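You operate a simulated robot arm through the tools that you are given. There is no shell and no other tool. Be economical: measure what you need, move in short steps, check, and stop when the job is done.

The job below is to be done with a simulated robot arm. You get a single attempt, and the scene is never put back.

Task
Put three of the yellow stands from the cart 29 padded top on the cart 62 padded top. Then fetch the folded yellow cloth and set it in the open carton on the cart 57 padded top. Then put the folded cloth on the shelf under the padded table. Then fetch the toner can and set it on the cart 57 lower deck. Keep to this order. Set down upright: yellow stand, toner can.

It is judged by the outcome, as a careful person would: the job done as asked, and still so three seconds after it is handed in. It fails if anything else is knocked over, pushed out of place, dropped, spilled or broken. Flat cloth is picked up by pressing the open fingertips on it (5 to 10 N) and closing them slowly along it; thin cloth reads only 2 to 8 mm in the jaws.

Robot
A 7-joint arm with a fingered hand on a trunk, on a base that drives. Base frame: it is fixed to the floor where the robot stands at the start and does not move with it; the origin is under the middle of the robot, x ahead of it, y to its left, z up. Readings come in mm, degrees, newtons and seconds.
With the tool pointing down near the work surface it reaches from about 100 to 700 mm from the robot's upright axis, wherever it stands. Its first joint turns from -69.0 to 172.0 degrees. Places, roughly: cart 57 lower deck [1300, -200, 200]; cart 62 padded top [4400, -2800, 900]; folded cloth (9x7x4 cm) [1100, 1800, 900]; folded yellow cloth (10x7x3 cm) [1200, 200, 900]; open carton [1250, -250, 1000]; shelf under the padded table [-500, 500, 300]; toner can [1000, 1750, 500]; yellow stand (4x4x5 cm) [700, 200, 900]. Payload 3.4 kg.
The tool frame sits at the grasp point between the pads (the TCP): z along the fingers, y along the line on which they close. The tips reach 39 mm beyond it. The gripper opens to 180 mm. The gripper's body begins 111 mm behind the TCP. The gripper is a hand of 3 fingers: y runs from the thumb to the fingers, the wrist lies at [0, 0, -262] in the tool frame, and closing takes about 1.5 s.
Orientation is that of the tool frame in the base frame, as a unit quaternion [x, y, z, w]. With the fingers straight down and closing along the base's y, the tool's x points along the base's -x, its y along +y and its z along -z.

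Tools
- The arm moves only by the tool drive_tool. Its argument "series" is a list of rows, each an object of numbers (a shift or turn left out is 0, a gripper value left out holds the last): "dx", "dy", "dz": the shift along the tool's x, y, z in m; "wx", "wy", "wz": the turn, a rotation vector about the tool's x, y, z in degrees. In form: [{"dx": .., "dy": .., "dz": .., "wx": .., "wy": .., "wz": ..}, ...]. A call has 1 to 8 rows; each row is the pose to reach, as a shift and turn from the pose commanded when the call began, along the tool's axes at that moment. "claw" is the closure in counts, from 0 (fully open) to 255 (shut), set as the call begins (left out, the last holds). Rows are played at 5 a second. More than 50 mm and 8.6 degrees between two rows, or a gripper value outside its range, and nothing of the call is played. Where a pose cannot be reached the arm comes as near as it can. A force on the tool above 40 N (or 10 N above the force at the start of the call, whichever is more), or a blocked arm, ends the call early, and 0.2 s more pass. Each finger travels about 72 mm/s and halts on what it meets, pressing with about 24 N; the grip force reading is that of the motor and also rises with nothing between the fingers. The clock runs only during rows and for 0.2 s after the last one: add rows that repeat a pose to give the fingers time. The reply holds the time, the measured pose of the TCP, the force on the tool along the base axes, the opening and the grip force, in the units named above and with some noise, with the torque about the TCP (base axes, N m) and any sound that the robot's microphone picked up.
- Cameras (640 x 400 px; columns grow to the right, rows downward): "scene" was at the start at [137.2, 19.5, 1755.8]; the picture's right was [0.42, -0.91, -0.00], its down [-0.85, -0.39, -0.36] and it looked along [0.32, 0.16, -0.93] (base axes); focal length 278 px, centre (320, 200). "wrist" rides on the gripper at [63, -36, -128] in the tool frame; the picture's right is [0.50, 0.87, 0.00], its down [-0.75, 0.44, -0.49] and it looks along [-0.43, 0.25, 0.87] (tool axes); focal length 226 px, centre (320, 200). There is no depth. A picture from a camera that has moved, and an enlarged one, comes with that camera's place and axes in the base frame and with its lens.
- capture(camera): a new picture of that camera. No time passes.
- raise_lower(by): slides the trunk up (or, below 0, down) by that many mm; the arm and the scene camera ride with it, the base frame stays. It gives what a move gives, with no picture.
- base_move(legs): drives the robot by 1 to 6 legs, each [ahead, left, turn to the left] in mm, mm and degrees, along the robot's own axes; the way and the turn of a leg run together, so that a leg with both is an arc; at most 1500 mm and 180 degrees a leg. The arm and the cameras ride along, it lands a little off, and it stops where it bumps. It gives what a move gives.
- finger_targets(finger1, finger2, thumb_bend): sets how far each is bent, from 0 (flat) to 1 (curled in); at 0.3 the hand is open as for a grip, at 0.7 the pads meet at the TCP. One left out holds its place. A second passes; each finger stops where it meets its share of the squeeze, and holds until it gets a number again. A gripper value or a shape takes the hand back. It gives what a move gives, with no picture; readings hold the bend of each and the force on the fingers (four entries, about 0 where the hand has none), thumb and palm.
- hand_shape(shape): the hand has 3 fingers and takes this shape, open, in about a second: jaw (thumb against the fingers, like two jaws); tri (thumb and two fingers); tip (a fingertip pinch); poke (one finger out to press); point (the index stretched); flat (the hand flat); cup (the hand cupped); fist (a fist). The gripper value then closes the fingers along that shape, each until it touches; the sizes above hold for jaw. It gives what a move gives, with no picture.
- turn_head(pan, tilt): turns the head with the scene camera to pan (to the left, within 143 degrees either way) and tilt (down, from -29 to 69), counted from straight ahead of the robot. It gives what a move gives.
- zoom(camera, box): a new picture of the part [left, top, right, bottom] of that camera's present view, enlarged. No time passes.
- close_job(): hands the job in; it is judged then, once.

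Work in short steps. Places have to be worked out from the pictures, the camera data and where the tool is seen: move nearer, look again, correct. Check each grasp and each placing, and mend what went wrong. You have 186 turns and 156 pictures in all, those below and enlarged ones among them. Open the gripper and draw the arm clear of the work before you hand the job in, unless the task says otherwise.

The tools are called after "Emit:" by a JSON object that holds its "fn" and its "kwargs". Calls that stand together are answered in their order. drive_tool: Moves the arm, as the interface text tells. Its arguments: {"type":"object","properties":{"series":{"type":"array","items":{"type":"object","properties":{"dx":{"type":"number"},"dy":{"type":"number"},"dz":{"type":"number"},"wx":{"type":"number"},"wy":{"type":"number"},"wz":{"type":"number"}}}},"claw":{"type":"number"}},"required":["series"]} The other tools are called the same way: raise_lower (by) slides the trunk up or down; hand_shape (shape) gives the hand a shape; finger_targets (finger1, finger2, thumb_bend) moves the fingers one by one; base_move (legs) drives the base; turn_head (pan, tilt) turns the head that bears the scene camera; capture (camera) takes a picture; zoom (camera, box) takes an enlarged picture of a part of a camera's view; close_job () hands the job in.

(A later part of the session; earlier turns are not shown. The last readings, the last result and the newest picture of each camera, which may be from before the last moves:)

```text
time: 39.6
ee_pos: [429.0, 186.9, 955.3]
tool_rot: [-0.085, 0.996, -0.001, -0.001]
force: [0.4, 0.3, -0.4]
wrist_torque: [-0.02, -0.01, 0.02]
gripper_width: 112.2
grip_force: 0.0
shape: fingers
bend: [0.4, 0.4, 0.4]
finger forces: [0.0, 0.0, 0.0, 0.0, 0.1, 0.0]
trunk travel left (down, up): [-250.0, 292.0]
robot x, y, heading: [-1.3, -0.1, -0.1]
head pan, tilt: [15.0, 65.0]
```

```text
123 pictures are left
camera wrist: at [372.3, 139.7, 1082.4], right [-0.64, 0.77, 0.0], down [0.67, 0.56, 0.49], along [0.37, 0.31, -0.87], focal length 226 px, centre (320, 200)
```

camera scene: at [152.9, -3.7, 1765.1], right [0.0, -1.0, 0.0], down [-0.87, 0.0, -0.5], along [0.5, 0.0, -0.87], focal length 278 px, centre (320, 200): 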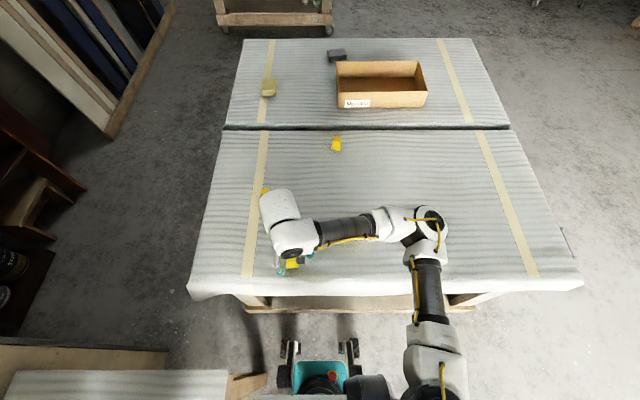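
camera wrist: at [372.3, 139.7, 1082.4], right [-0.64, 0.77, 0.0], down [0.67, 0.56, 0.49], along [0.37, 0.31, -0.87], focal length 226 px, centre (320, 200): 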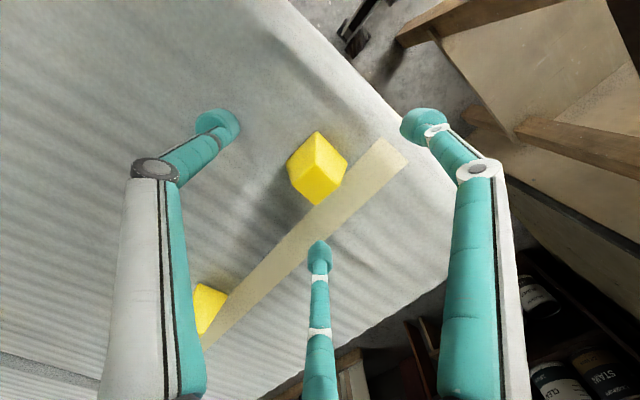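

Nicely centred: two digits face faces, the third the corner. Descend to TCP≈938, close.

Emit:
{"fn": "drive_tool", "kwargs": {"series": [{"dz": 0.009}, {"dz": 0.017}, {"dz": 0.017}]}}

Emit:
{"fn": "finger_targets", "kwargs": {"finger1": 0.8, "finger2": 0.8, "thumb_bend": 0.8}}

Emit:
{"fn": "zoom", "kwargs": {"camera": "wrist", "box": [240, 100, 400, 250]}}

```text
time: 40.4
ee_pos: [427.7, 185.2, 938.0]
tool_rot: [-0.087, 0.996, 0.0, -0.002]
force: [0.2, 0.6, -0.1]
wrist_torque: [0.0, -0.01, 0.02]
gripper_width: 112.2
grip_force: 0.0
shape: fingers
bend: [0.4, 0.4, 0.4]
finger forces: [0.1, 0.1, 0.1, 0.0, 0.0, 0.0]
trunk travel left (down, up): [-250.0, 292.0]
robot x, y, heading: [3.4, -3.2, -0.1]
head pan, tilt: [15.0, 65.0]
```

```text
time: 41.4
ee_pos: [426.9, 185.1, 938.7]
tool_rot: [-0.087, 0.996, -0.001, -0.001]
force: [0.0, 0.0, 0.5]
wrist_torque: [0.02, -0.01, 0.0]
gripper_width: 25.8
grip_force: 16.6
shape: fingers
bend: [0.62, 0.59, 0.66]
finger forces: [9.0, 9.6, 0.1, 0.0, 13.9, 0.0]
trunk travel left (down, up): [-250.0, 292.0]
robot x, y, heading: [2.5, -1.7, 0.1]
head pan, tilt: [15.0, 65.0]
```

```text
2.67 times, centred on (320, 175) of wrist
camera zoom: at [372.0, 138.4, 1066.0], right [-0.64, 0.77, 0.0], down [0.67, 0.56, 0.49], along [0.37, 0.31, -0.87], focal length 603 px, centre (320, 267)
```

zoom: 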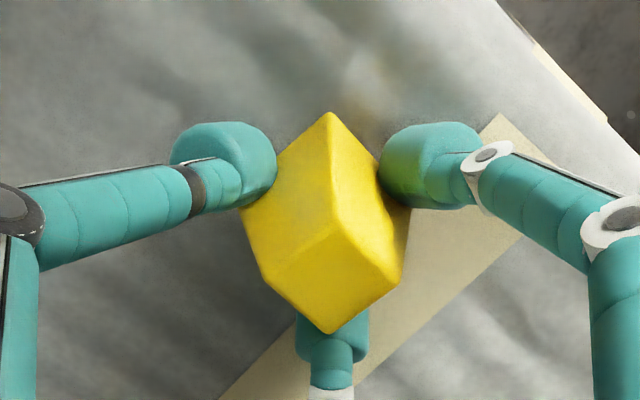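

Good symmetric three-point grip (9–14 N). I lift and check again.

Emit:
{"fn": "drive_tool", "kwargs": {"series": [{"dz": -0.01}, {"dz": -0.02}, {"dz": -0.04}, {"dz": -0.07}, {"dz": -0.1}, {"dz": -0.1}]}}

Emit:
{"fn": "zoom", "kwargs": {"camera": "wrist", "box": [240, 100, 400, 250]}}

```text
time: 42.8
ee_pos: [429.7, 184.0, 1036.5]
tool_rot: [-0.087, 0.996, 0.0, -0.003]
force: [0.5, 0.0, -1.0]
wrist_torque: [0.02, -0.02, 0.02]
gripper_width: 25.6
grip_force: 15.6
shape: fingers
bend: [0.62, 0.59, 0.66]
finger forces: [8.2, 9.5, 0.0, 0.0, 13.9, 0.1]
trunk travel left (down, up): [-250.0, 292.0]
robot x, y, heading: [1.2, -0.9, 0.0]
head pan, tilt: [15.0, 65.0]
```

```text
2.67 times, centred on (320, 175) of wrist
camera zoom: at [373.9, 137.4, 1164.7], right [-0.64, 0.77, 0.0], down [0.67, 0.56, 0.49], along [0.37, 0.31, -0.87], focal length 603 px, centre (320, 267)
```

zoom: 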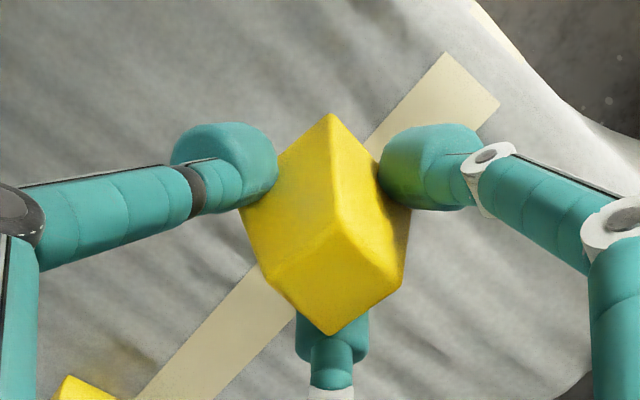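

The grip is firm. Before driving I check the right-hand side for the fan and the cart edge.

Emit:
{"fn": "turn_head", "kwargs": {"pan": -90, "tilt": 50}}

Emit:
{"fn": "capture", "kwargs": {"camera": "scene"}}

```text
time: 44.6
ee_pos: [429.9, 184.3, 1036.4]
tool_rot: [-0.086, 0.996, -0.002, -0.002]
force: [0.2, 0.1, 0.0]
wrist_torque: [0.0, 0.01, -0.01]
gripper_width: 25.9
grip_force: 15.9
shape: fingers
bend: [0.62, 0.59, 0.66]
finger forces: [8.1, 9.5, 0.0, 0.0, 13.8, 0.0]
trunk travel left (down, up): [-250.0, 292.0]
robot x, y, heading: [-1.0, 0.3, -0.1]
head pan, tilt: [-90.0, 50.0]
```

```text
120 pictures are left
camera scene: at [87.1, -78.7, 1777.8], right [-1.0, 0.0, 0.0], down [0.0, 0.77, -0.64], along [0.0, -0.64, -0.77], focal length 278 px, centre (320, 200)
```

scene: 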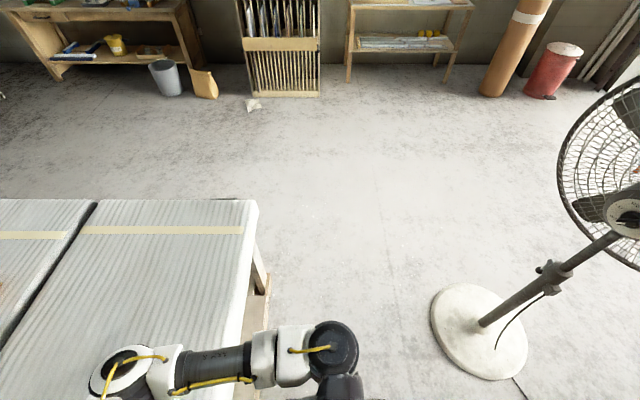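

Clear path on the right. I back off 100 mm, strafe right past the carts, then drive toward cart 62.

Emit:
{"fn": "base_move", "kwargs": {"legs": [[-100, 0, 0], [0, -1450, 0], [1500, -400, 0], [1500, -500, 0]]}}

Emit:
{"fn": "turn_head", "kwargs": {"pan": -20, "tilt": 30}}

Emit:
{"fn": "capture", "kwargs": {"camera": "scene"}}

Emit:
{"fn": "zoom", "kwargs": {"camera": "wrist", "box": [240, 100, 400, 250]}}

```text
refused: leg 3 is longer than a leg can be; nothing moved
```

```text
time: 46.1
ee_pos: [428.9, 184.2, 1037.0]
tool_rot: [-0.087, 0.996, -0.002, -0.003]
force: [0.0, 0.6, -1.9]
wrist_torque: [-0.02, 0.04, 0.0]
gripper_width: 25.5
grip_force: 15.6
shape: fingers
bend: [0.62, 0.59, 0.66]
finger forces: [8.1, 9.5, 0.0, 0.0, 13.8, 0.0]
trunk travel left (down, up): [-250.0, 292.0]
robot x, y, heading: [2.4, 1.4, 0.2]
head pan, tilt: [-20.0, 30.0]
```

```text
119 pictures are left
camera scene: at [172.1, -32.8, 1807.1], right [-0.34, -0.94, 0.0], down [-0.47, 0.17, -0.86], along [0.81, -0.3, -0.5], focal length 278 px, centre (320, 200)
```

scene: 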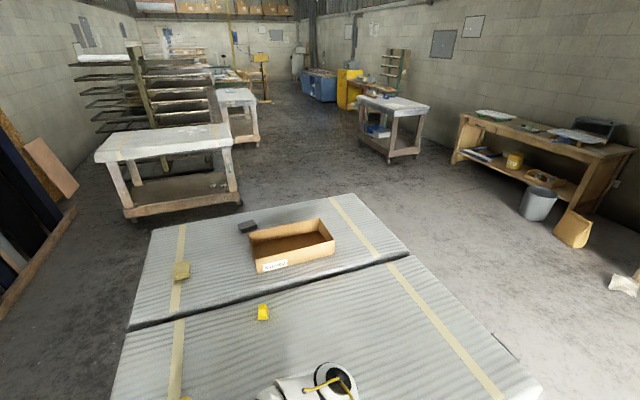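

```text
2.67 times, centred on (320, 175) of wrist
camera zoom: at [373.6, 137.4, 1164.6], right [-0.64, 0.77, 0.0], down [0.67, 0.56, 0.49], along [0.37, 0.31, -0.87], focal length 603 px, centre (320, 267)
```

zoom: 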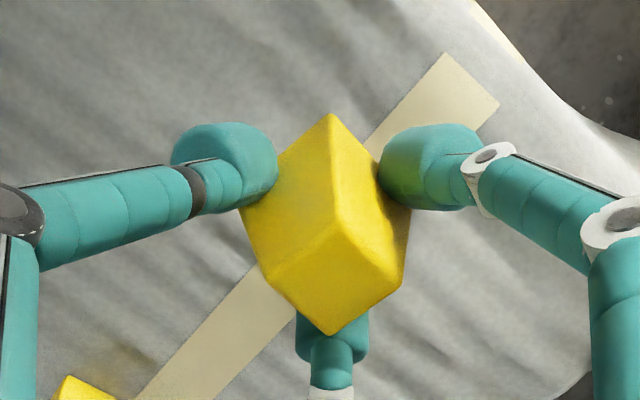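

I split the legs to ≤1500 mm and drive to about (2800,-2500).

Emit:
{"fn": "base_move", "kwargs": {"legs": [[-100, 0, 0], [0, -1450, 0], [1350, -450, 0], [1350, -550, 0]]}}

Emit:
{"fn": "turn_head", "kwargs": {"pan": 0, "tilt": 30}}

Emit:
{"fn": "capture", "kwargs": {"camera": "scene"}}

Emit:
{"fn": "zoom", "kwargs": {"camera": "wrist", "box": [240, 100, 400, 250]}}

```text
time: 68.0
ee_pos: [3093.6, -2323.3, 1036.3]
tool_rot: [-0.074, 0.997, -0.001, -0.003]
force: [-0.3, -0.2, -0.6]
wrist_torque: [-0.01, 0.01, 0.0]
gripper_width: 25.4
grip_force: 15.7
shape: fingers
bend: [0.62, 0.59, 0.67]
finger forces: [7.9, 9.6, 0.1, 0.0, 13.7, 0.0]
trunk travel left (down, up): [-250.0, 292.0]
robot x, y, heading: [2662.7, -2494.0, -1.5]
head pan, tilt: [-20.0, 30.0]
```

```text
time: 68.8
ee_pos: [3091.9, -2322.1, 1036.6]
tool_rot: [-0.074, 0.997, -0.002, 0.0]
force: [-0.2, 0.6, -0.6]
wrist_torque: [0.0, 0.01, 0.01]
gripper_width: 25.7
grip_force: 16.2
shape: fingers
bend: [0.62, 0.59, 0.67]
finger forces: [7.9, 9.7, 0.1, 0.0, 13.6, 0.1]
trunk travel left (down, up): [-250.0, 292.0]
robot x, y, heading: [2660.6, -2496.5, -1.6]
head pan, tilt: [0.0, 30.0]
```

```text
117 pictures are left
camera scene: at [2837.9, -2503.3, 1807.1], right [-0.03, -1.0, 0.0], down [-0.5, 0.01, -0.86], along [0.86, -0.02, -0.5], focal length 278 px, centre (320, 200)
```

scene: 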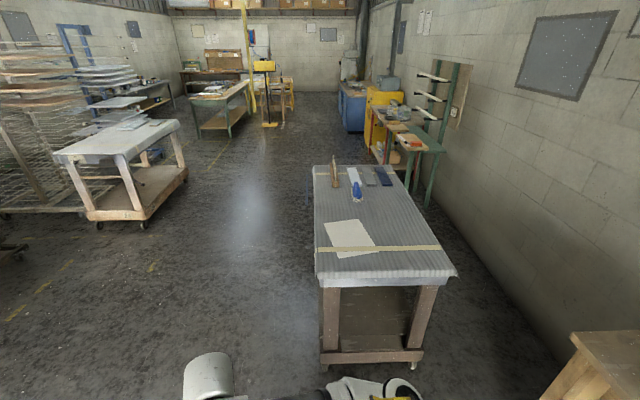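

```text
2.67 times, centred on (320, 175) of wrist
camera zoom: at [3034.3, -2368.8, 1165.6], right [-0.62, 0.78, 0.0], down [0.68, 0.54, 0.49], along [0.38, 0.3, -0.87], focal length 603 px, centre (320, 267)
```

zoom: 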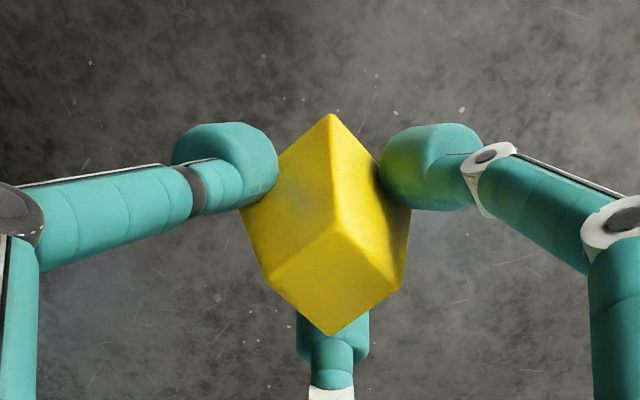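

Cart 62's top spans x≈3700–4925, y≈-2490…-3150 with paper at x 3850–4170, y -2550…-2806. Free area is the near right corner; I drive to about (3270,-2900).

Emit:
{"fn": "base_move", "kwargs": {"legs": [[0, 0, 1.6], [600, -404, 0]]}}

Emit:
{"fn": "turn_head", "kwargs": {"pan": 0, "tilt": 55}}

Emit:
{"fn": "capture", "kwargs": {"camera": "scene"}}

Emit:
{"fn": "capture", "kwargs": {"camera": "wrist"}}

```text
time: 73.1
ee_pos: [3677.8, -2722.6, 1037.8]
tool_rot: [-0.082, 0.997, -0.002, -0.001]
force: [-0.9, 0.0, 0.0]
wrist_torque: [-0.01, 0.02, 0.01]
gripper_width: 25.5
grip_force: 16.0
shape: fingers
bend: [0.62, 0.59, 0.67]
finger forces: [7.9, 9.7, 0.0, 0.0, 13.7, 0.0]
trunk travel left (down, up): [-250.0, 292.0]
robot x, y, heading: [3247.8, -2906.1, -0.6]
head pan, tilt: [0.0, 30.0]
```

```text
time: 74.0
ee_pos: [3675.1, -2723.8, 1038.8]
tool_rot: [-0.082, 0.997, -0.001, 0.001]
force: [0.0, 0.3, 0.6]
wrist_torque: [-0.03, -0.01, 0.0]
gripper_width: 25.8
grip_force: 15.7
shape: fingers
bend: [0.62, 0.59, 0.67]
finger forces: [7.9, 9.6, 0.0, 0.0, 13.7, 0.0]
trunk travel left (down, up): [-250.0, 292.0]
robot x, y, heading: [3250.2, -2905.8, -0.6]
head pan, tilt: [0.0, 55.0]
```

```text
115 pictures are left
camera scene: at [3409.1, -2908.4, 1771.2], right [-0.01, -1.0, 0.0], down [-0.82, 0.01, -0.57], along [0.57, 0.0, -0.82], focal length 278 px, centre (320, 200)
```

scene: 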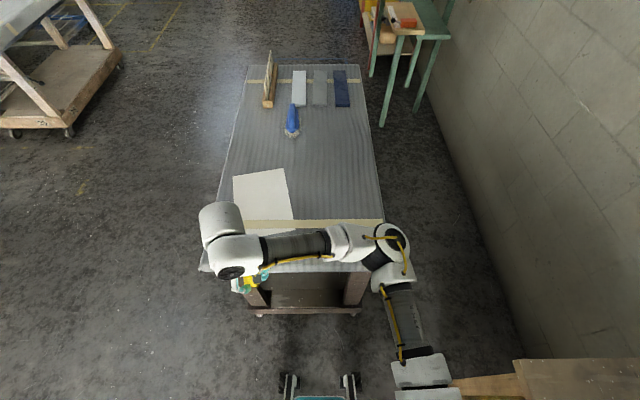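

```text
114 pictures are left
camera wrist: at [3618.6, -2770.3, 1166.5], right [-0.64, 0.77, 0.0], down [0.67, 0.55, 0.49], along [0.38, 0.31, -0.87], focal length 226 px, centre (320, 200)
```

wrist: 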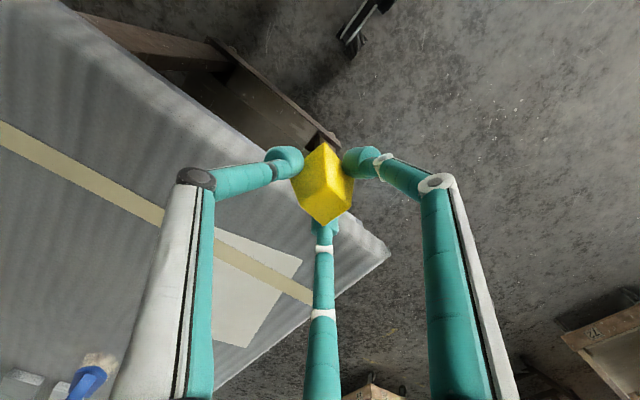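

Cart near edge is x≈3740. I move the base 60 mm ahead, then carry the tool over (3830,-2880).

Emit:
{"fn": "base_move", "kwargs": {"legs": [[60, 0, 0.6]]}}

Emit:
{"fn": "drive_tool", "kwargs": {"series": [{"dx": -0.015, "dy": -0.04}, {"dx": -0.03, "dy": -0.08}, {"dx": -0.046, "dy": -0.12}, {"dx": -0.06, "dy": -0.155}, {"dx": -0.066, "dy": -0.17}, {"dx": -0.066, "dy": -0.17, "dz": 0.03}, {"dx": -0.066, "dy": -0.17, "dz": 0.06}, {"dx": -0.066, "dy": -0.17, "dz": 0.06}]}}

Emit:
{"fn": "capture", "kwargs": {"camera": "wrist"}}

Emit:
{"fn": "capture", "kwargs": {"camera": "scene"}}

```text
time: 75.0
ee_pos: [3732.8, -2719.8, 1037.9]
tool_rot: [-0.087, 0.996, -0.002, 0.0]
force: [0.3, 0.3, -1.1]
wrist_torque: [0.05, 0.05, 0.01]
gripper_width: 25.6
grip_force: 15.7
shape: fingers
bend: [0.62, 0.59, 0.67]
finger forces: [7.9, 9.6, 0.0, 0.0, 13.8, 0.1]
trunk travel left (down, up): [-250.0, 292.0]
robot x, y, heading: [3308.1, -2907.2, 0.2]
head pan, tilt: [0.0, 55.0]
```

```text
time: 76.8
ee_pos: [3823.3, -2877.6, 979.6]
tool_rot: [-0.087, 0.996, -0.002, 0.002]
force: [0.6, 0.3, -0.4]
wrist_torque: [0.02, 0.02, -0.02]
gripper_width: 25.3
grip_force: 15.3
shape: fingers
bend: [0.62, 0.59, 0.67]
finger forces: [7.4, 9.4, 0.0, 0.0, 13.6, 0.0]
trunk travel left (down, up): [-250.0, 292.0]
robot x, y, heading: [3308.9, -2905.4, -0.1]
head pan, tilt: [0.0, 55.0]
```

```text
113 pictures are left
camera wrist: at [3765.9, -2924.7, 1105.6], right [-0.64, 0.77, -0.01], down [0.66, 0.56, 0.49], along [0.38, 0.31, -0.87], focal length 226 px, centre (320, 200)
```

wrist: 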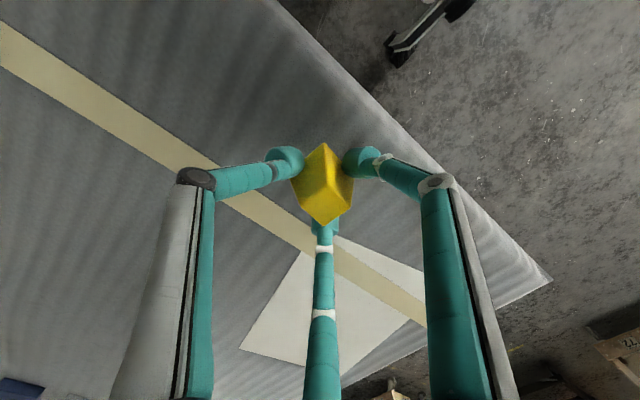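

```text
112 pictures are left
camera scene: at [3466.8, -2909.3, 1771.2], right [0.0, -1.0, 0.0], down [-0.82, 0.0, -0.57], along [0.57, 0.0, -0.82], focal length 278 px, centre (320, 200)
```

scene: 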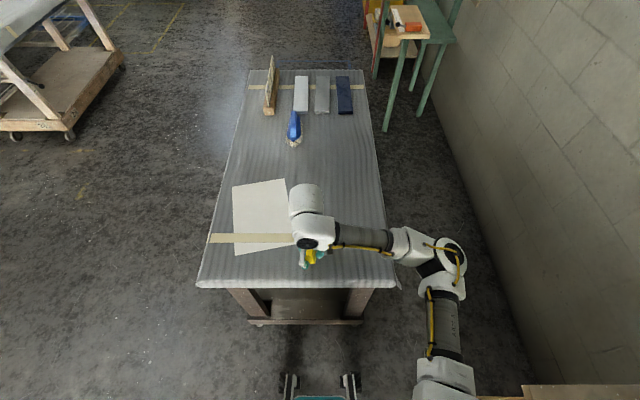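

Good spot, clear of the paper. I lower gently towards contact (expected around z≈938).

Emit:
{"fn": "drive_tool", "kwargs": {"series": [{"dz": 0.015}, {"dz": 0.028}, {"dz": 0.034}, {"dz": 0.038}, {"dz": 0.038}]}}

```text
time: 78.0
ee_pos: [3823.9, -2877.1, 941.4]
tool_rot: [-0.087, 0.996, -0.002, 0.001]
force: [0.3, 0.4, -1.1]
wrist_torque: [0.0, -0.01, 0.0]
gripper_width: 25.5
grip_force: 15.2
shape: fingers
bend: [0.62, 0.59, 0.67]
finger forces: [7.4, 9.5, 0.0, 0.1, 13.5, 0.1]
trunk travel left (down, up): [-250.0, 292.0]
robot x, y, heading: [3310.0, -2904.6, -0.0]
head pan, tilt: [0.0, 55.0]
```

Not yet touching; down a few mm more in small steps.

Emit:
{"fn": "drive_tool", "kwargs": {"series": [{"dz": 0.002}, {"dz": 0.004}, {"dz": 0.004}]}}

```text
time: 78.8
ee_pos: [3824.8, -2877.3, 938.6]
tool_rot: [-0.087, 0.996, -0.001, 0.002]
force: [0.1, 0.2, 0.7]
wrist_torque: [0.06, 0.01, 0.02]
gripper_width: 25.2
grip_force: 15.3
shape: fingers
bend: [0.62, 0.59, 0.67]
finger forces: [7.7, 9.5, 0.0, 0.1, 13.4, 0.0]
trunk travel left (down, up): [-250.0, 292.0]
robot x, y, heading: [3311.3, -2907.2, 0.3]
head pan, tilt: [0.0, 55.0]
```

Force has turned from −1.1 to +0.7: it is touching. One more mm, then release evenly.

Emit:
{"fn": "drive_tool", "kwargs": {"series": [{"dz": 0.001}, {"dz": 0.0015}]}}

Emit:
{"fn": "finger_targets", "kwargs": {"finger1": 0.42, "finger2": 0.42, "thumb_bend": 0.42}}

Emit:
{"fn": "drive_tool", "kwargs": {"series": [{"dz": -0.03}, {"dz": -0.07}, {"dz": -0.11}, {"dz": -0.14}, {"dz": -0.14}]}}

Emit:
{"fn": "capture", "kwargs": {"camera": "wrist"}}

```text
time: 79.4
ee_pos: [3824.1, -2876.6, 937.7]
tool_rot: [-0.087, 0.996, -0.001, 0.001]
force: [0.1, -0.3, 3.4]
wrist_torque: [0.08, 0.0, 0.0]
gripper_width: 25.3
grip_force: 16.4
shape: fingers
bend: [0.62, 0.59, 0.67]
finger forces: [8.7, 9.9, 0.1, 0.0, 13.4, 0.0]
trunk travel left (down, up): [-250.0, 292.0]
robot x, y, heading: [3303.8, -2904.5, -0.2]
head pan, tilt: [0.0, 55.0]
```

```text
time: 80.4
ee_pos: [3824.6, -2876.1, 937.5]
tool_rot: [-0.088, 0.996, -0.003, 0.001]
force: [-1.2, -0.4, 0.3]
wrist_torque: [0.01, 0.03, 0.04]
gripper_width: 104.1
grip_force: 0.1
shape: fingers
bend: [0.42, 0.42, 0.42]
finger forces: [0.0, 0.1, 0.0, 0.1, 0.0, 0.1]
trunk travel left (down, up): [-250.0, 292.0]
robot x, y, heading: [3311.5, -2903.1, -0.0]
head pan, tilt: [0.0, 55.0]
```

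```text
time: 81.6
ee_pos: [3822.3, -2875.0, 1076.0]
tool_rot: [-0.087, 0.996, -0.002, 0.0]
force: [0.0, 0.0, -0.1]
wrist_torque: [-0.03, -0.01, 0.01]
gripper_width: 104.3
grip_force: 0.0
shape: fingers
bend: [0.42, 0.42, 0.42]
finger forces: [0.0, 0.0, 0.0, 0.0, 0.1, 0.1]
trunk travel left (down, up): [-250.0, 292.0]
robot x, y, heading: [3306.4, -2904.4, -0.4]
head pan, tilt: [0.0, 55.0]
```

```text
111 pictures are left
camera wrist: at [3766.2, -2922.2, 1204.5], right [-0.64, 0.77, -0.01], down [0.67, 0.56, 0.49], along [0.38, 0.31, -0.87], focal length 226 px, centre (320, 200)
```

wrist: 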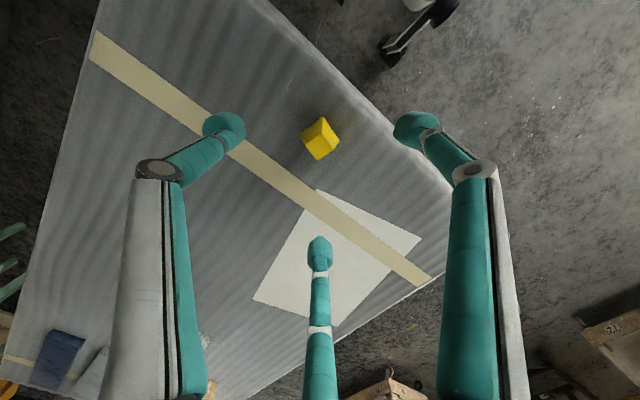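

Stand 1 stands upright on cart 62. I drive back to cart 29 along the reverse route.

Emit:
{"fn": "base_move", "kwargs": {"legs": [[-650, 400, 0], [-1350, 550, 0], [-1400, 450, 0], [0, 1400, 0], [100, 30, 0]]}}

Emit:
{"fn": "capture", "kwargs": {"camera": "wrist"}}

Emit:
{"fn": "capture", "kwargs": {"camera": "scene"}}

```text
time: 106.7
ee_pos: [459.6, -88.0, 1077.2]
tool_rot: [-0.11, 0.994, 0.005, 0.001]
force: [0.8, -0.9, -0.1]
wrist_torque: [0.08, 0.08, -0.02]
gripper_width: 104.1
grip_force: 0.0
shape: fingers
bend: [0.42, 0.42, 0.42]
finger forces: [0.0, 0.1, 0.1, 0.0, 0.0, 0.1]
trunk travel left (down, up): [-250.0, 292.0]
robot x, y, heading: [-56.1, -129.6, 3.0]
head pan, tilt: [0.0, 55.0]
```

```text
110 pictures are left
camera wrist: at [405.4, -138.8, 1203.4], right [-0.68, 0.74, 0.01], down [0.64, 0.59, 0.5], along [0.36, 0.34, -0.87], focal length 226 px, centre (320, 200)
```

wrist: 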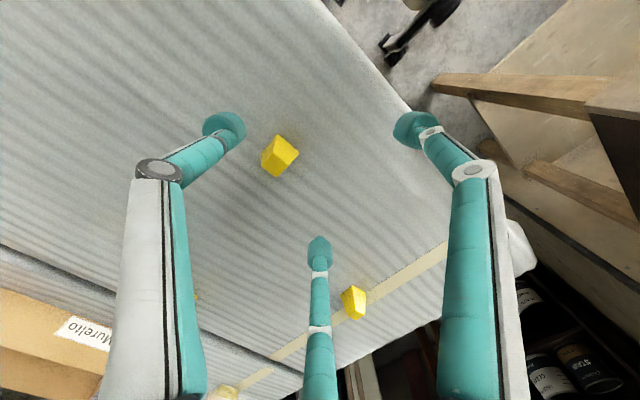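

```text
109 pictures are left
camera scene: at [106.4, -150.5, 1770.6], right [0.05, -1.0, -0.02], down [-0.82, -0.03, -0.57], along [0.57, 0.04, -0.82], focal length 278 px, centre (320, 200)
```

scene: 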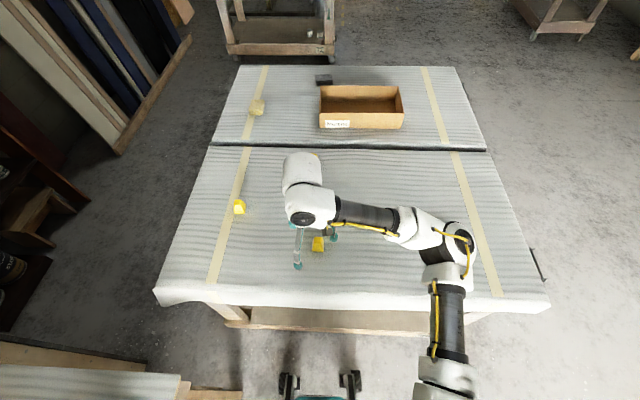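

The base landed a bit off with 3° heading and a slight tilt reading. I correct the heading and position a little and re-read.

Emit:
{"fn": "base_move", "kwargs": {"legs": [[0, 40, -3.0]]}}

Emit:
{"fn": "zoom", "kwargs": {"camera": "wrist", "box": [200, 80, 400, 240]}}

```text
time: 107.5
ee_pos: [456.2, -85.6, 1078.1]
tool_rot: [-0.083, 0.997, 0.004, 0.004]
force: [0.7, -0.1, 1.0]
wrist_torque: [0.04, 0.09, 0.01]
gripper_width: 104.3
grip_force: 0.0
shape: fingers
bend: [0.42, 0.42, 0.42]
finger forces: [0.1, 0.0, 0.1, 0.0, 0.0, 0.1]
trunk travel left (down, up): [-250.0, 292.0]
robot x, y, heading: [-54.5, -97.5, -0.1]
head pan, tilt: [0.0, 55.0]
```

```text
2.50 times, centred on (300, 160) of wrist
camera zoom: at [399.3, -132.4, 1205.1], right [-0.64, 0.77, 0.0], down [0.67, 0.55, 0.5], along [0.39, 0.32, -0.86], focal length 565 px, centre (370, 300)
```

zoom: 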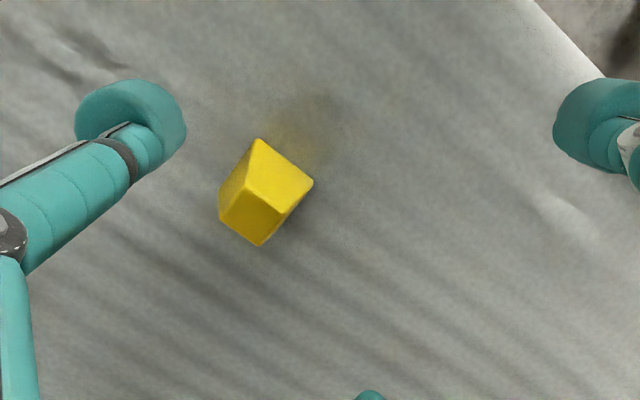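

Stand 2 is at (522,-110), aligned with the axes. I move over it with 4° more yaw and check centring at z≈955.

Emit:
{"fn": "drive_tool", "kwargs": {"series": [{"dx": -0.03, "dy": -0.018, "wz": -2, "wx": 0.4, "wy": 0.4}, {"dx": -0.061, "dy": -0.035, "wz": -4, "wx": 0.4, "wy": 0.4}, {"dx": -0.061, "dy": -0.035, "dz": 0.045, "wz": -4, "wx": 0.4, "wy": 0.4}, {"dx": -0.061, "dy": -0.035, "dz": 0.09, "wz": -4, "wx": 0.4, "wy": 0.4}, {"dx": -0.061, "dy": -0.035, "dz": 0.123, "wz": -4, "wx": 0.4, "wy": 0.4}, {"dx": -0.061, "dy": -0.035, "dz": 0.123, "wz": -4, "wx": 0.4, "wy": 0.4}]}}

Emit:
{"fn": "zoom", "kwargs": {"camera": "wrist", "box": [240, 100, 400, 250]}}

```text
time: 108.9
ee_pos: [518.9, -89.5, 959.4]
tool_rot: [-0.117, 0.993, -0.009, 0.001]
force: [0.2, 0.0, -0.2]
wrist_torque: [-0.04, -0.02, -0.02]
gripper_width: 104.6
grip_force: 0.1
shape: fingers
bend: [0.42, 0.42, 0.42]
finger forces: [0.0, 0.0, 0.1, 0.1, 0.1, 0.0]
trunk travel left (down, up): [-250.0, 292.0]
robot x, y, heading: [-59.5, -93.6, -0.0]
head pan, tilt: [0.0, 55.0]
```

```text
2.67 times, centred on (320, 175) of wrist
camera zoom: at [466.1, -138.5, 1087.7], right [-0.69, 0.72, -0.02], down [0.63, 0.61, 0.48], along [0.36, 0.32, -0.87], focal length 603 px, centre (320, 267)
```

zoom: 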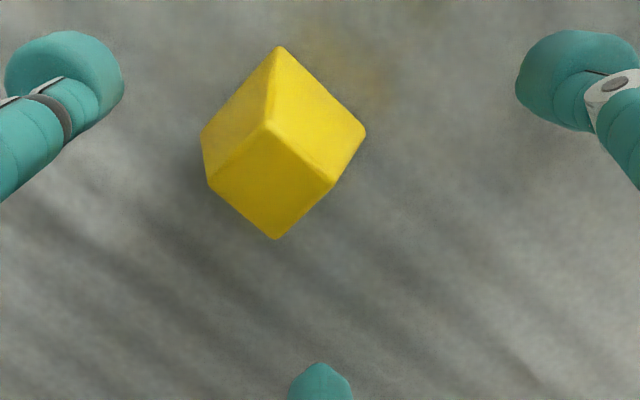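

The tool ended 20 mm off in y with 1° tilt. I correct both and re-check the readings.

Emit:
{"fn": "drive_tool", "kwargs": {"series": [{"dx": 0.004, "dy": -0.02, "wx": -1.0, "wz": -1}, {"dx": 0.004, "dy": -0.02, "wx": -1.0, "wz": -1}, {"dx": 0.004, "dy": -0.02, "wx": -1.0, "wz": -1}]}}

Emit:
{"fn": "zoom", "kwargs": {"camera": "wrist", "box": [240, 100, 400, 250]}}

```text
time: 109.7
ee_pos: [520.8, -110.7, 958.8]
tool_rot: [-0.126, 0.992, 0.0, 0.0]
force: [0.5, -0.6, 0.5]
wrist_torque: [-0.01, 0.0, -0.03]
gripper_width: 104.4
grip_force: 0.0
shape: fingers
bend: [0.42, 0.42, 0.42]
finger forces: [0.0, 0.0, 0.0, 0.0, 0.0, 0.1]
trunk travel left (down, up): [-250.0, 292.0]
robot x, y, heading: [-53.1, -94.0, 0.0]
head pan, tilt: [0.0, 55.0]
```

```text
2.67 times, centred on (320, 175) of wrist
camera zoom: at [468.8, -162.3, 1086.2], right [-0.7, 0.71, 0.0], down [0.62, 0.61, 0.49], along [0.35, 0.34, -0.87], focal length 603 px, centre (320, 267)
```

zoom: 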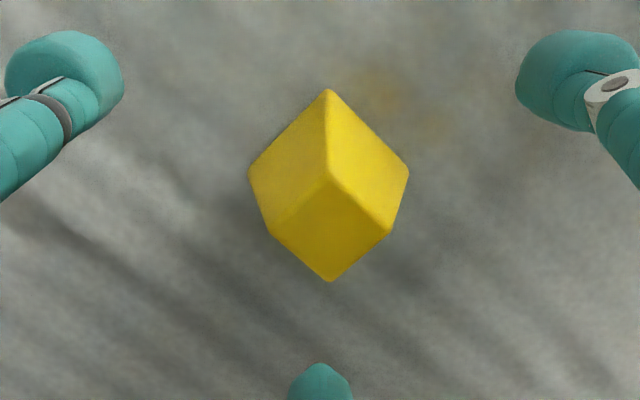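

Well centred (a few mm right). I shift 2 mm, descend to 938 and close.

Emit:
{"fn": "drive_tool", "kwargs": {"series": [{"dx": 0.001, "dy": 0.001, "dz": 0.01}, {"dx": 0.001, "dy": 0.001, "dz": 0.021}, {"dx": 0.001, "dy": 0.001, "dz": 0.021}]}}

Emit:
{"fn": "finger_targets", "kwargs": {"finger1": 0.8, "finger2": 0.8, "thumb_bend": 0.8}}

Emit:
{"fn": "drive_tool", "kwargs": {"series": [{"dz": -0.01}, {"dz": -0.02}, {"dz": -0.04}, {"dz": -0.08}, {"dz": -0.12}, {"dz": -0.12}]}}

Emit:
{"fn": "zoom", "kwargs": {"camera": "wrist", "box": [240, 100, 400, 250]}}

```text
time: 110.5
ee_pos: [519.3, -110.0, 938.9]
tool_rot: [-0.126, 0.992, 0.001, -0.001]
force: [0.7, -0.2, -0.2]
wrist_torque: [-0.01, -0.02, -0.02]
gripper_width: 104.6
grip_force: 0.0
shape: fingers
bend: [0.42, 0.42, 0.42]
finger forces: [0.1, 0.1, 0.1, 0.1, 0.0, 0.0]
trunk travel left (down, up): [-250.0, 292.0]
robot x, y, heading: [-56.9, -95.6, -0.1]
head pan, tilt: [0.0, 55.0]
```

```text
time: 111.5
ee_pos: [519.1, -113.3, 937.4]
tool_rot: [-0.127, 0.992, 0.003, 0.0]
force: [0.1, 2.4, 4.2]
wrist_torque: [0.21, 0.1, -0.06]
gripper_width: 19.2
grip_force: 14.6
shape: fingers
bend: [0.6, 0.64, 0.74]
finger forces: [10.3, 9.1, 0.0, 0.0, 9.9, 0.0]
trunk travel left (down, up): [-250.0, 292.0]
robot x, y, heading: [-58.6, -93.7, -0.1]
head pan, tilt: [0.0, 55.0]
```

```text
time: 112.9
ee_pos: [521.5, -114.9, 1054.2]
tool_rot: [-0.127, 0.992, 0.002, -0.001]
force: [-0.4, -0.2, -0.4]
wrist_torque: [-0.01, -0.01, 0.0]
gripper_width: 16.7
grip_force: 8.0
shape: fingers
bend: [0.61, 0.66, 0.8]
finger forces: [7.8, 7.8, 0.0, 0.1, 1.2, 0.1]
trunk travel left (down, up): [-250.0, 292.0]
robot x, y, heading: [-57.6, -97.3, -0.4]
head pan, tilt: [0.0, 55.0]
```

```text
2.67 times, centred on (320, 175) of wrist
camera zoom: at [469.0, -166.2, 1181.9], right [-0.7, 0.71, 0.0], down [0.62, 0.61, 0.49], along [0.35, 0.35, -0.87], focal length 603 px, centre (320, 267)
```

zoom: 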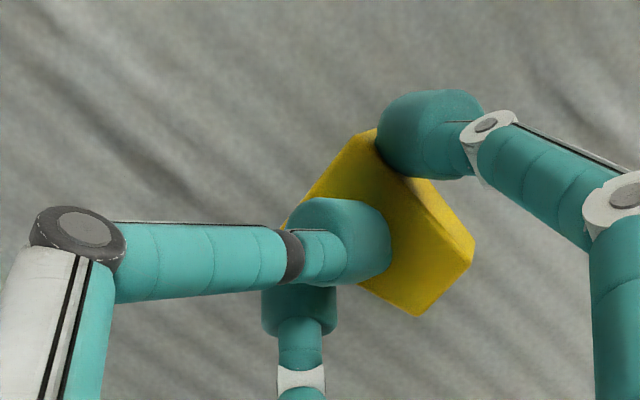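

The grip twisted this time — the thumb seems to have pushed it. I look from the scene camera at how it hangs before doing anything.

Emit:
{"fn": "turn_head", "kwargs": {"pan": 0, "tilt": 48}}

Emit:
{"fn": "zoom", "kwargs": {"camera": "scene", "box": [250, 190, 370, 290]}}

Emit:
{"fn": "zoom", "kwargs": {"camera": "wrist", "box": [280, 120, 380, 200]}}

```text
time: 113.6
ee_pos: [519.1, -113.5, 1054.4]
tool_rot: [-0.126, 0.992, 0.002, -0.001]
force: [-0.5, -0.5, 0.2]
wrist_torque: [0.0, -0.01, -0.02]
gripper_width: 16.4
grip_force: 8.0
shape: fingers
bend: [0.61, 0.66, 0.8]
finger forces: [7.8, 7.8, 0.1, 0.0, 1.2, 0.1]
trunk travel left (down, up): [-250.0, 292.0]
robot x, y, heading: [-55.1, -97.9, -0.1]
head pan, tilt: [0.0, 48.0]
```

```text
4.00 times, centred on (310, 240) of scene
camera zoom: at [109.7, -100.2, 1780.2], right [0.0, -1.0, 0.0], down [-0.75, 0.0, -0.67], along [0.67, 0.0, -0.75], focal length 1114 px, centre (360, 40)
```

zoom: 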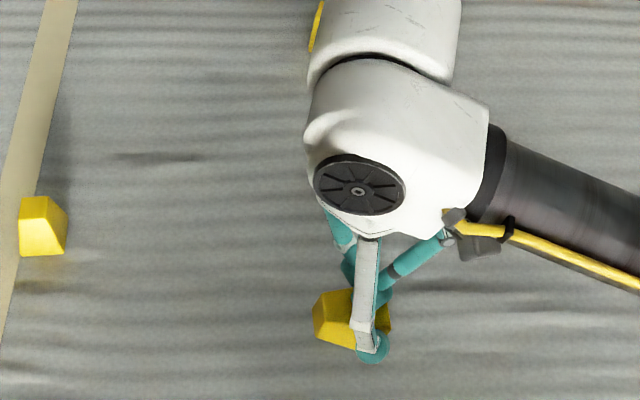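

```text
5.00 times, centred on (330, 160) of wrist
camera zoom: at [468.5, -166.3, 1182.3], right [-0.7, 0.71, 0.0], down [0.62, 0.61, 0.49], along [0.35, 0.35, -0.87], focal length 1130 px, centre (270, 400)
```

zoom: 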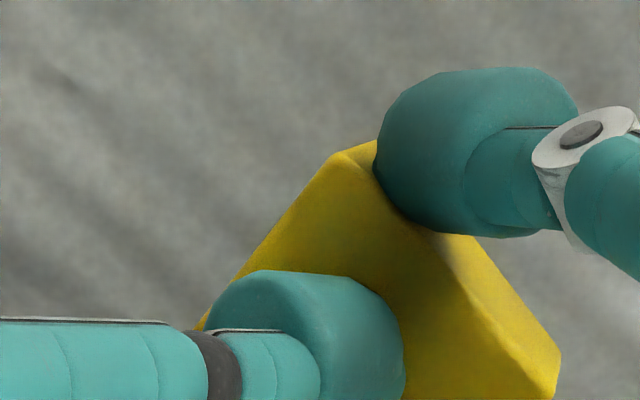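

It is pinched by the two fingers and the thumb has rolled it about that axis. I open the thumb away and look at the tilt.

Emit:
{"fn": "finger_targets", "kwargs": {"thumb_bend": 0.3}}

Emit:
{"fn": "zoom", "kwargs": {"camera": "wrist", "box": [240, 100, 400, 250]}}

Emit:
{"fn": "zoom", "kwargs": {"camera": "scene", "box": [280, 230, 370, 290]}}

```text
time: 114.6
ee_pos: [520.7, -114.7, 1055.8]
tool_rot: [-0.125, 0.992, 0.002, 0.0]
force: [-1.0, -0.2, -0.3]
wrist_torque: [0.0, 0.0, 0.02]
gripper_width: 86.0
grip_force: 0.1
shape: fingers
bend: [0.69, 0.71, 0.3]
finger forces: [0.1, 0.1, 0.0, 0.1, 0.0, 0.0]
trunk travel left (down, up): [-250.0, 292.0]
robot x, y, heading: [-56.1, -95.6, -0.3]
head pan, tilt: [0.0, 48.0]
```

```text
2.67 times, centred on (320, 175) of wrist
camera zoom: at [468.5, -166.2, 1182.3], right [-0.7, 0.71, 0.0], down [0.62, 0.61, 0.49], along [0.35, 0.35, -0.87], focal length 603 px, centre (320, 267)
```

zoom: 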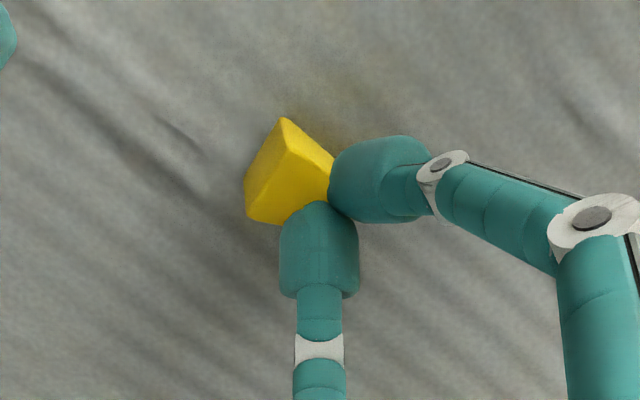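

```text
6.67 times, centred on (325, 260) of scene
camera zoom: at [109.7, -100.3, 1780.3], right [0.0, -1.0, 0.0], down [-0.75, 0.0, -0.67], along [0.67, 0.0, -0.75], focal length 1856 px, centre (287, -200)
```

zoom: 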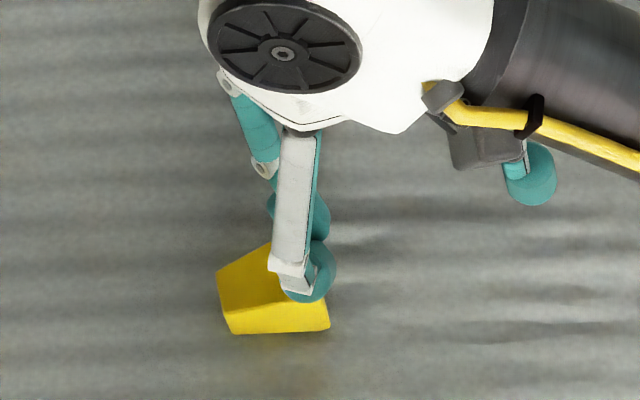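

Releasing the thumb let the stand drop onto the pad. I open all fingers, rise and see how it landed.

Emit:
{"fn": "drive_tool", "kwargs": {"series": [{"dz": -0.02}, {"dz": -0.04}, {"dz": -0.04}]}}

Emit:
{"fn": "finger_targets", "kwargs": {"finger1": 0.4, "finger2": 0.4, "thumb_bend": 0.4}}

Emit:
{"fn": "zoom", "kwargs": {"camera": "wrist", "box": [240, 80, 400, 230]}}

Emit:
{"fn": "zoom", "kwargs": {"camera": "scene", "box": [280, 230, 370, 290]}}

```text
time: 115.4
ee_pos: [520.8, -115.2, 1097.8]
tool_rot: [-0.127, 0.992, 0.002, 0.0]
force: [0.3, 0.4, -0.1]
wrist_torque: [0.01, 0.0, -0.01]
gripper_width: 86.0
grip_force: 0.1
shape: fingers
bend: [0.69, 0.71, 0.3]
finger forces: [0.1, 0.0, 0.0, 0.1, 0.1, 0.0]
trunk travel left (down, up): [-250.0, 292.0]
robot x, y, heading: [-55.1, -97.4, -0.0]
head pan, tilt: [0.0, 48.0]
```

```text
time: 116.4
ee_pos: [520.8, -113.6, 1097.8]
tool_rot: [-0.126, 0.992, 0.002, -0.001]
force: [0.2, -0.7, 0.0]
wrist_torque: [0.01, 0.0, -0.01]
gripper_width: 112.4
grip_force: 0.1
shape: fingers
bend: [0.4, 0.4, 0.4]
finger forces: [0.0, 0.0, 0.0, 0.0, 0.1, 0.0]
trunk travel left (down, up): [-250.0, 292.0]
robot x, y, heading: [-57.3, -94.0, -0.0]
head pan, tilt: [0.0, 48.0]
```

```text
2.67 times, centred on (320, 155) of wrist
camera zoom: at [468.5, -167.1, 1224.2], right [-0.7, 0.71, 0.0], down [0.62, 0.61, 0.49], along [0.35, 0.35, -0.87], focal length 603 px, centre (320, 320)
```

zoom: 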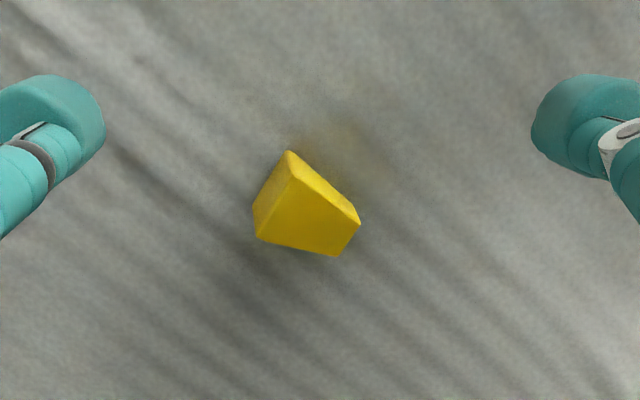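

```text
6.67 times, centred on (325, 260) of scene
camera zoom: at [109.6, -100.2, 1780.3], right [0.0, -1.0, 0.0], down [-0.75, 0.0, -0.67], along [0.67, 0.0, -0.75], focal length 1856 px, centre (287, -200)
```

zoom: 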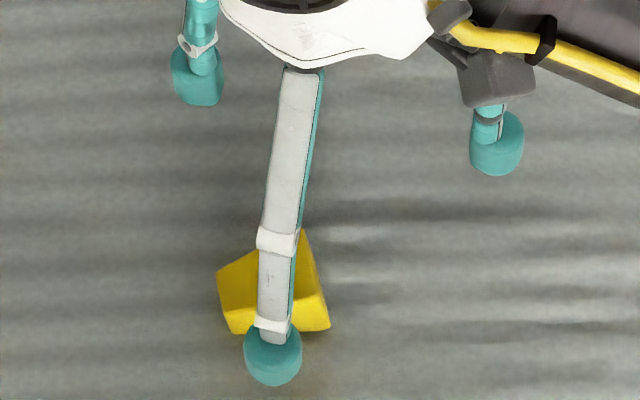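

It lies on its side, narrow end toward +y. Plan: pinch the narrow end with the two fingers (thumb away) and lift it along an arc so the base edge pivots down on the pad. First move above.

Emit:
{"fn": "finger_targets", "kwargs": {"finger1": 0.44, "finger2": 0.44, "thumb_bend": 0.25}}

Emit:
{"fn": "drive_tool", "kwargs": {"series": [{"dx": -0.017, "dy": 0.006}, {"dx": -0.033, "dy": 0.013}, {"dx": -0.033, "dy": 0.013, "dz": 0.04}, {"dx": -0.033, "dy": 0.013, "dz": 0.08}, {"dx": -0.033, "dy": 0.013, "dz": 0.12}, {"dx": -0.033, "dy": 0.013, "dz": 0.145}, {"dx": -0.033, "dy": 0.013, "dz": 0.145}]}}

Emit:
{"fn": "zoom", "kwargs": {"camera": "wrist", "box": [220, 80, 420, 260]}}

```text
time: 117.4
ee_pos: [521.7, -115.0, 1096.2]
tool_rot: [-0.126, 0.992, 0.002, 0.001]
force: [-0.7, 0.6, 0.1]
wrist_torque: [0.01, -0.01, -0.02]
gripper_width: 132.5
grip_force: 0.1
shape: fingers
bend: [0.44, 0.44, 0.25]
finger forces: [0.0, 0.1, 0.0, 0.0, 0.1, 0.0]
trunk travel left (down, up): [-250.0, 292.0]
robot x, y, heading: [-57.2, -96.0, -0.2]
head pan, tilt: [0.0, 48.0]
```

```text
time: 119.0
ee_pos: [549.4, -90.9, 953.0]
tool_rot: [-0.125, 0.992, 0.002, 0.0]
force: [-0.2, -0.3, -0.2]
wrist_torque: [0.03, 0.01, 0.01]
gripper_width: 132.0
grip_force: 0.2
shape: fingers
bend: [0.44, 0.44, 0.25]
finger forces: [0.0, 0.0, 0.0, 0.0, 0.1, 0.1]
trunk travel left (down, up): [-250.0, 292.0]
robot x, y, heading: [-55.0, -96.1, -0.3]
head pan, tilt: [0.0, 48.0]
```

```text
2.22 times, centred on (320, 170) of wrist
camera zoom: at [497.0, -142.3, 1080.3], right [-0.7, 0.71, 0.0], down [0.62, 0.61, 0.49], along [0.35, 0.35, -0.87], focal length 502 px, centre (320, 267)
```

zoom: 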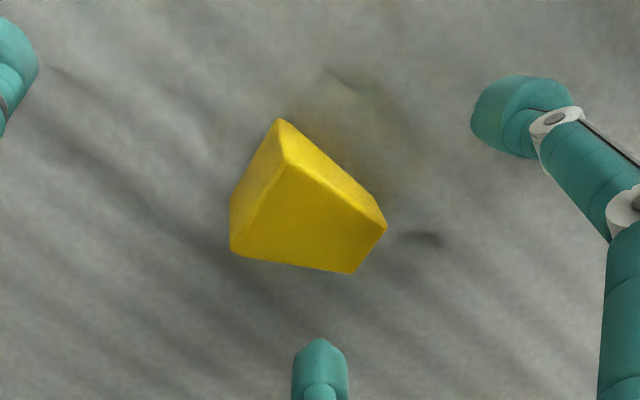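

Geometry confirmed: axis yaw ≈14°, matching the hand. I shift 4 mm, descend, and pinch the narrow end with the two fingers.

Emit:
{"fn": "drive_tool", "kwargs": {"series": [{"dx": -0.004, "dy": -0.001, "dz": 0.008}, {"dx": -0.004, "dy": -0.001, "dz": 0.015}, {"dx": -0.004, "dy": -0.001, "dz": 0.015}]}}

Emit:
{"fn": "finger_targets", "kwargs": {"finger1": 0.56, "finger2": 0.56}}

Emit:
{"fn": "finger_targets", "kwargs": {"finger1": 0.8, "finger2": 0.8}}

Emit:
{"fn": "zoom", "kwargs": {"camera": "wrist", "box": [220, 80, 420, 260]}}

```text
time: 119.8
ee_pos: [553.4, -91.6, 935.9]
tool_rot: [-0.127, 0.992, 0.002, 0.0]
force: [-0.3, -0.2, 0.3]
wrist_torque: [-0.01, -0.02, 0.01]
gripper_width: 132.6
grip_force: 0.2
shape: fingers
bend: [0.44, 0.44, 0.25]
finger forces: [0.0, 0.0, 0.0, 0.0, 0.0, 0.0]
trunk travel left (down, up): [-250.0, 292.0]
robot x, y, heading: [-55.4, -95.9, -0.0]
head pan, tilt: [0.0, 48.0]
```

```text
time: 120.8
ee_pos: [553.9, -92.4, 936.5]
tool_rot: [-0.126, 0.992, 0.002, 0.0]
force: [-0.8, 0.0, -0.6]
wrist_torque: [0.0, 0.02, 0.0]
gripper_width: 111.3
grip_force: 0.0
shape: fingers
bend: [0.56, 0.56, 0.25]
finger forces: [0.0, 0.0, 0.1, 0.0, 0.0, 0.1]
trunk travel left (down, up): [-250.0, 292.0]
robot x, y, heading: [-56.3, -92.6, -0.0]
head pan, tilt: [0.0, 48.0]
```

```text
time: 121.8
ee_pos: [554.3, -92.2, 937.5]
tool_rot: [-0.126, 0.992, 0.002, 0.0]
force: [0.0, 0.3, 0.8]
wrist_torque: [0.0, 0.01, 0.0]
gripper_width: 92.6
grip_force: 9.2
shape: fingers
bend: [0.66, 0.66, 0.25]
finger forces: [9.5, 9.7, 0.0, 0.0, 0.1, 0.0]
trunk travel left (down, up): [-250.0, 292.0]
robot x, y, heading: [-58.1, -93.9, -0.2]
head pan, tilt: [0.0, 48.0]
```

```text
2.22 times, centred on (320, 170) of wrist
camera zoom: at [502.0, -143.4, 1064.3], right [-0.7, 0.71, 0.0], down [0.62, 0.61, 0.49], along [0.35, 0.35, -0.87], focal length 502 px, centre (320, 267)
```

zoom: 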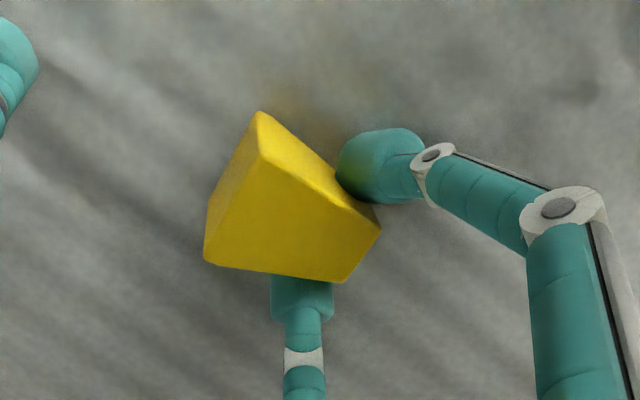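

Pinched at 9.6 N each. Now lift along an arc toward −y, keeping the base edge on the pad; look midway.

Emit:
{"fn": "drive_tool", "kwargs": {"series": [{"dz": -0.004, "dy": -0.002}, {"dz": -0.008, "dy": -0.006}, {"dz": -0.011, "dy": -0.011}, {"dz": -0.014, "dy": -0.018}, {"dz": -0.015, "dy": -0.024}, {"dz": -0.015, "dy": -0.024}]}}

Emit:
{"fn": "zoom", "kwargs": {"camera": "wrist", "box": [220, 80, 420, 260]}}

Emit:
{"fn": "zoom", "kwargs": {"camera": "scene", "box": [260, 220, 370, 290]}}

```text
time: 123.2
ee_pos: [560.9, -114.3, 952.0]
tool_rot: [-0.126, 0.992, 0.002, 0.0]
force: [-0.8, -0.7, -0.3]
wrist_torque: [0.0, -0.03, -0.02]
gripper_width: 92.8
grip_force: 9.3
shape: fingers
bend: [0.66, 0.66, 0.25]
finger forces: [9.6, 9.6, 0.0, 0.0, 0.1, 0.0]
trunk travel left (down, up): [-250.0, 292.0]
robot x, y, heading: [-55.5, -95.1, 0.1]
head pan, tilt: [0.0, 48.0]
```

```text
2.22 times, centred on (320, 170) of wrist
camera zoom: at [507.7, -165.0, 1079.7], right [-0.7, 0.71, 0.0], down [0.62, 0.61, 0.49], along [0.35, 0.35, -0.87], focal length 502 px, centre (320, 267)
```

zoom: 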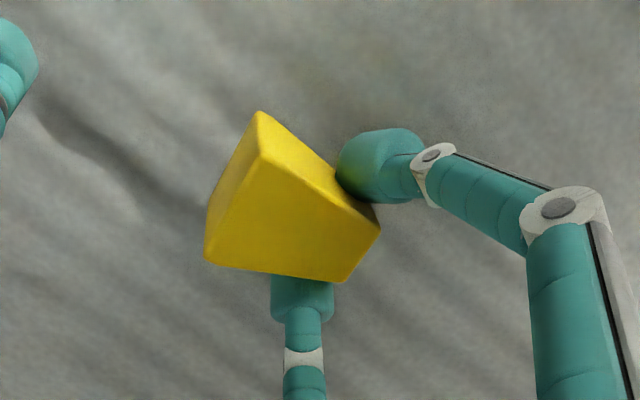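

```text
5.71 times, centred on (315, 255) of scene
camera zoom: at [109.9, -100.0, 1780.2], right [0.0, -1.0, 0.0], down [-0.75, 0.0, -0.67], along [0.67, 0.0, -0.75], focal length 1591 px, centre (349, -114)
```

zoom: 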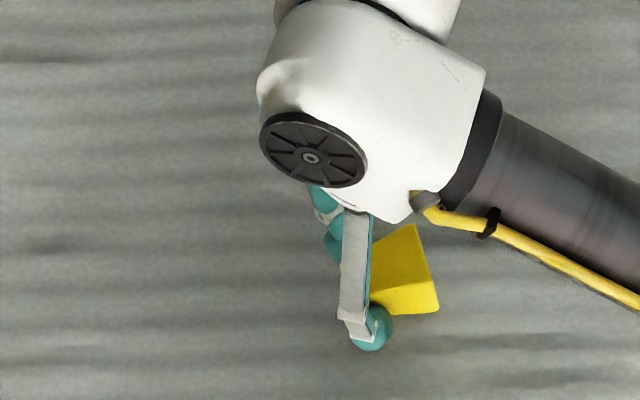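

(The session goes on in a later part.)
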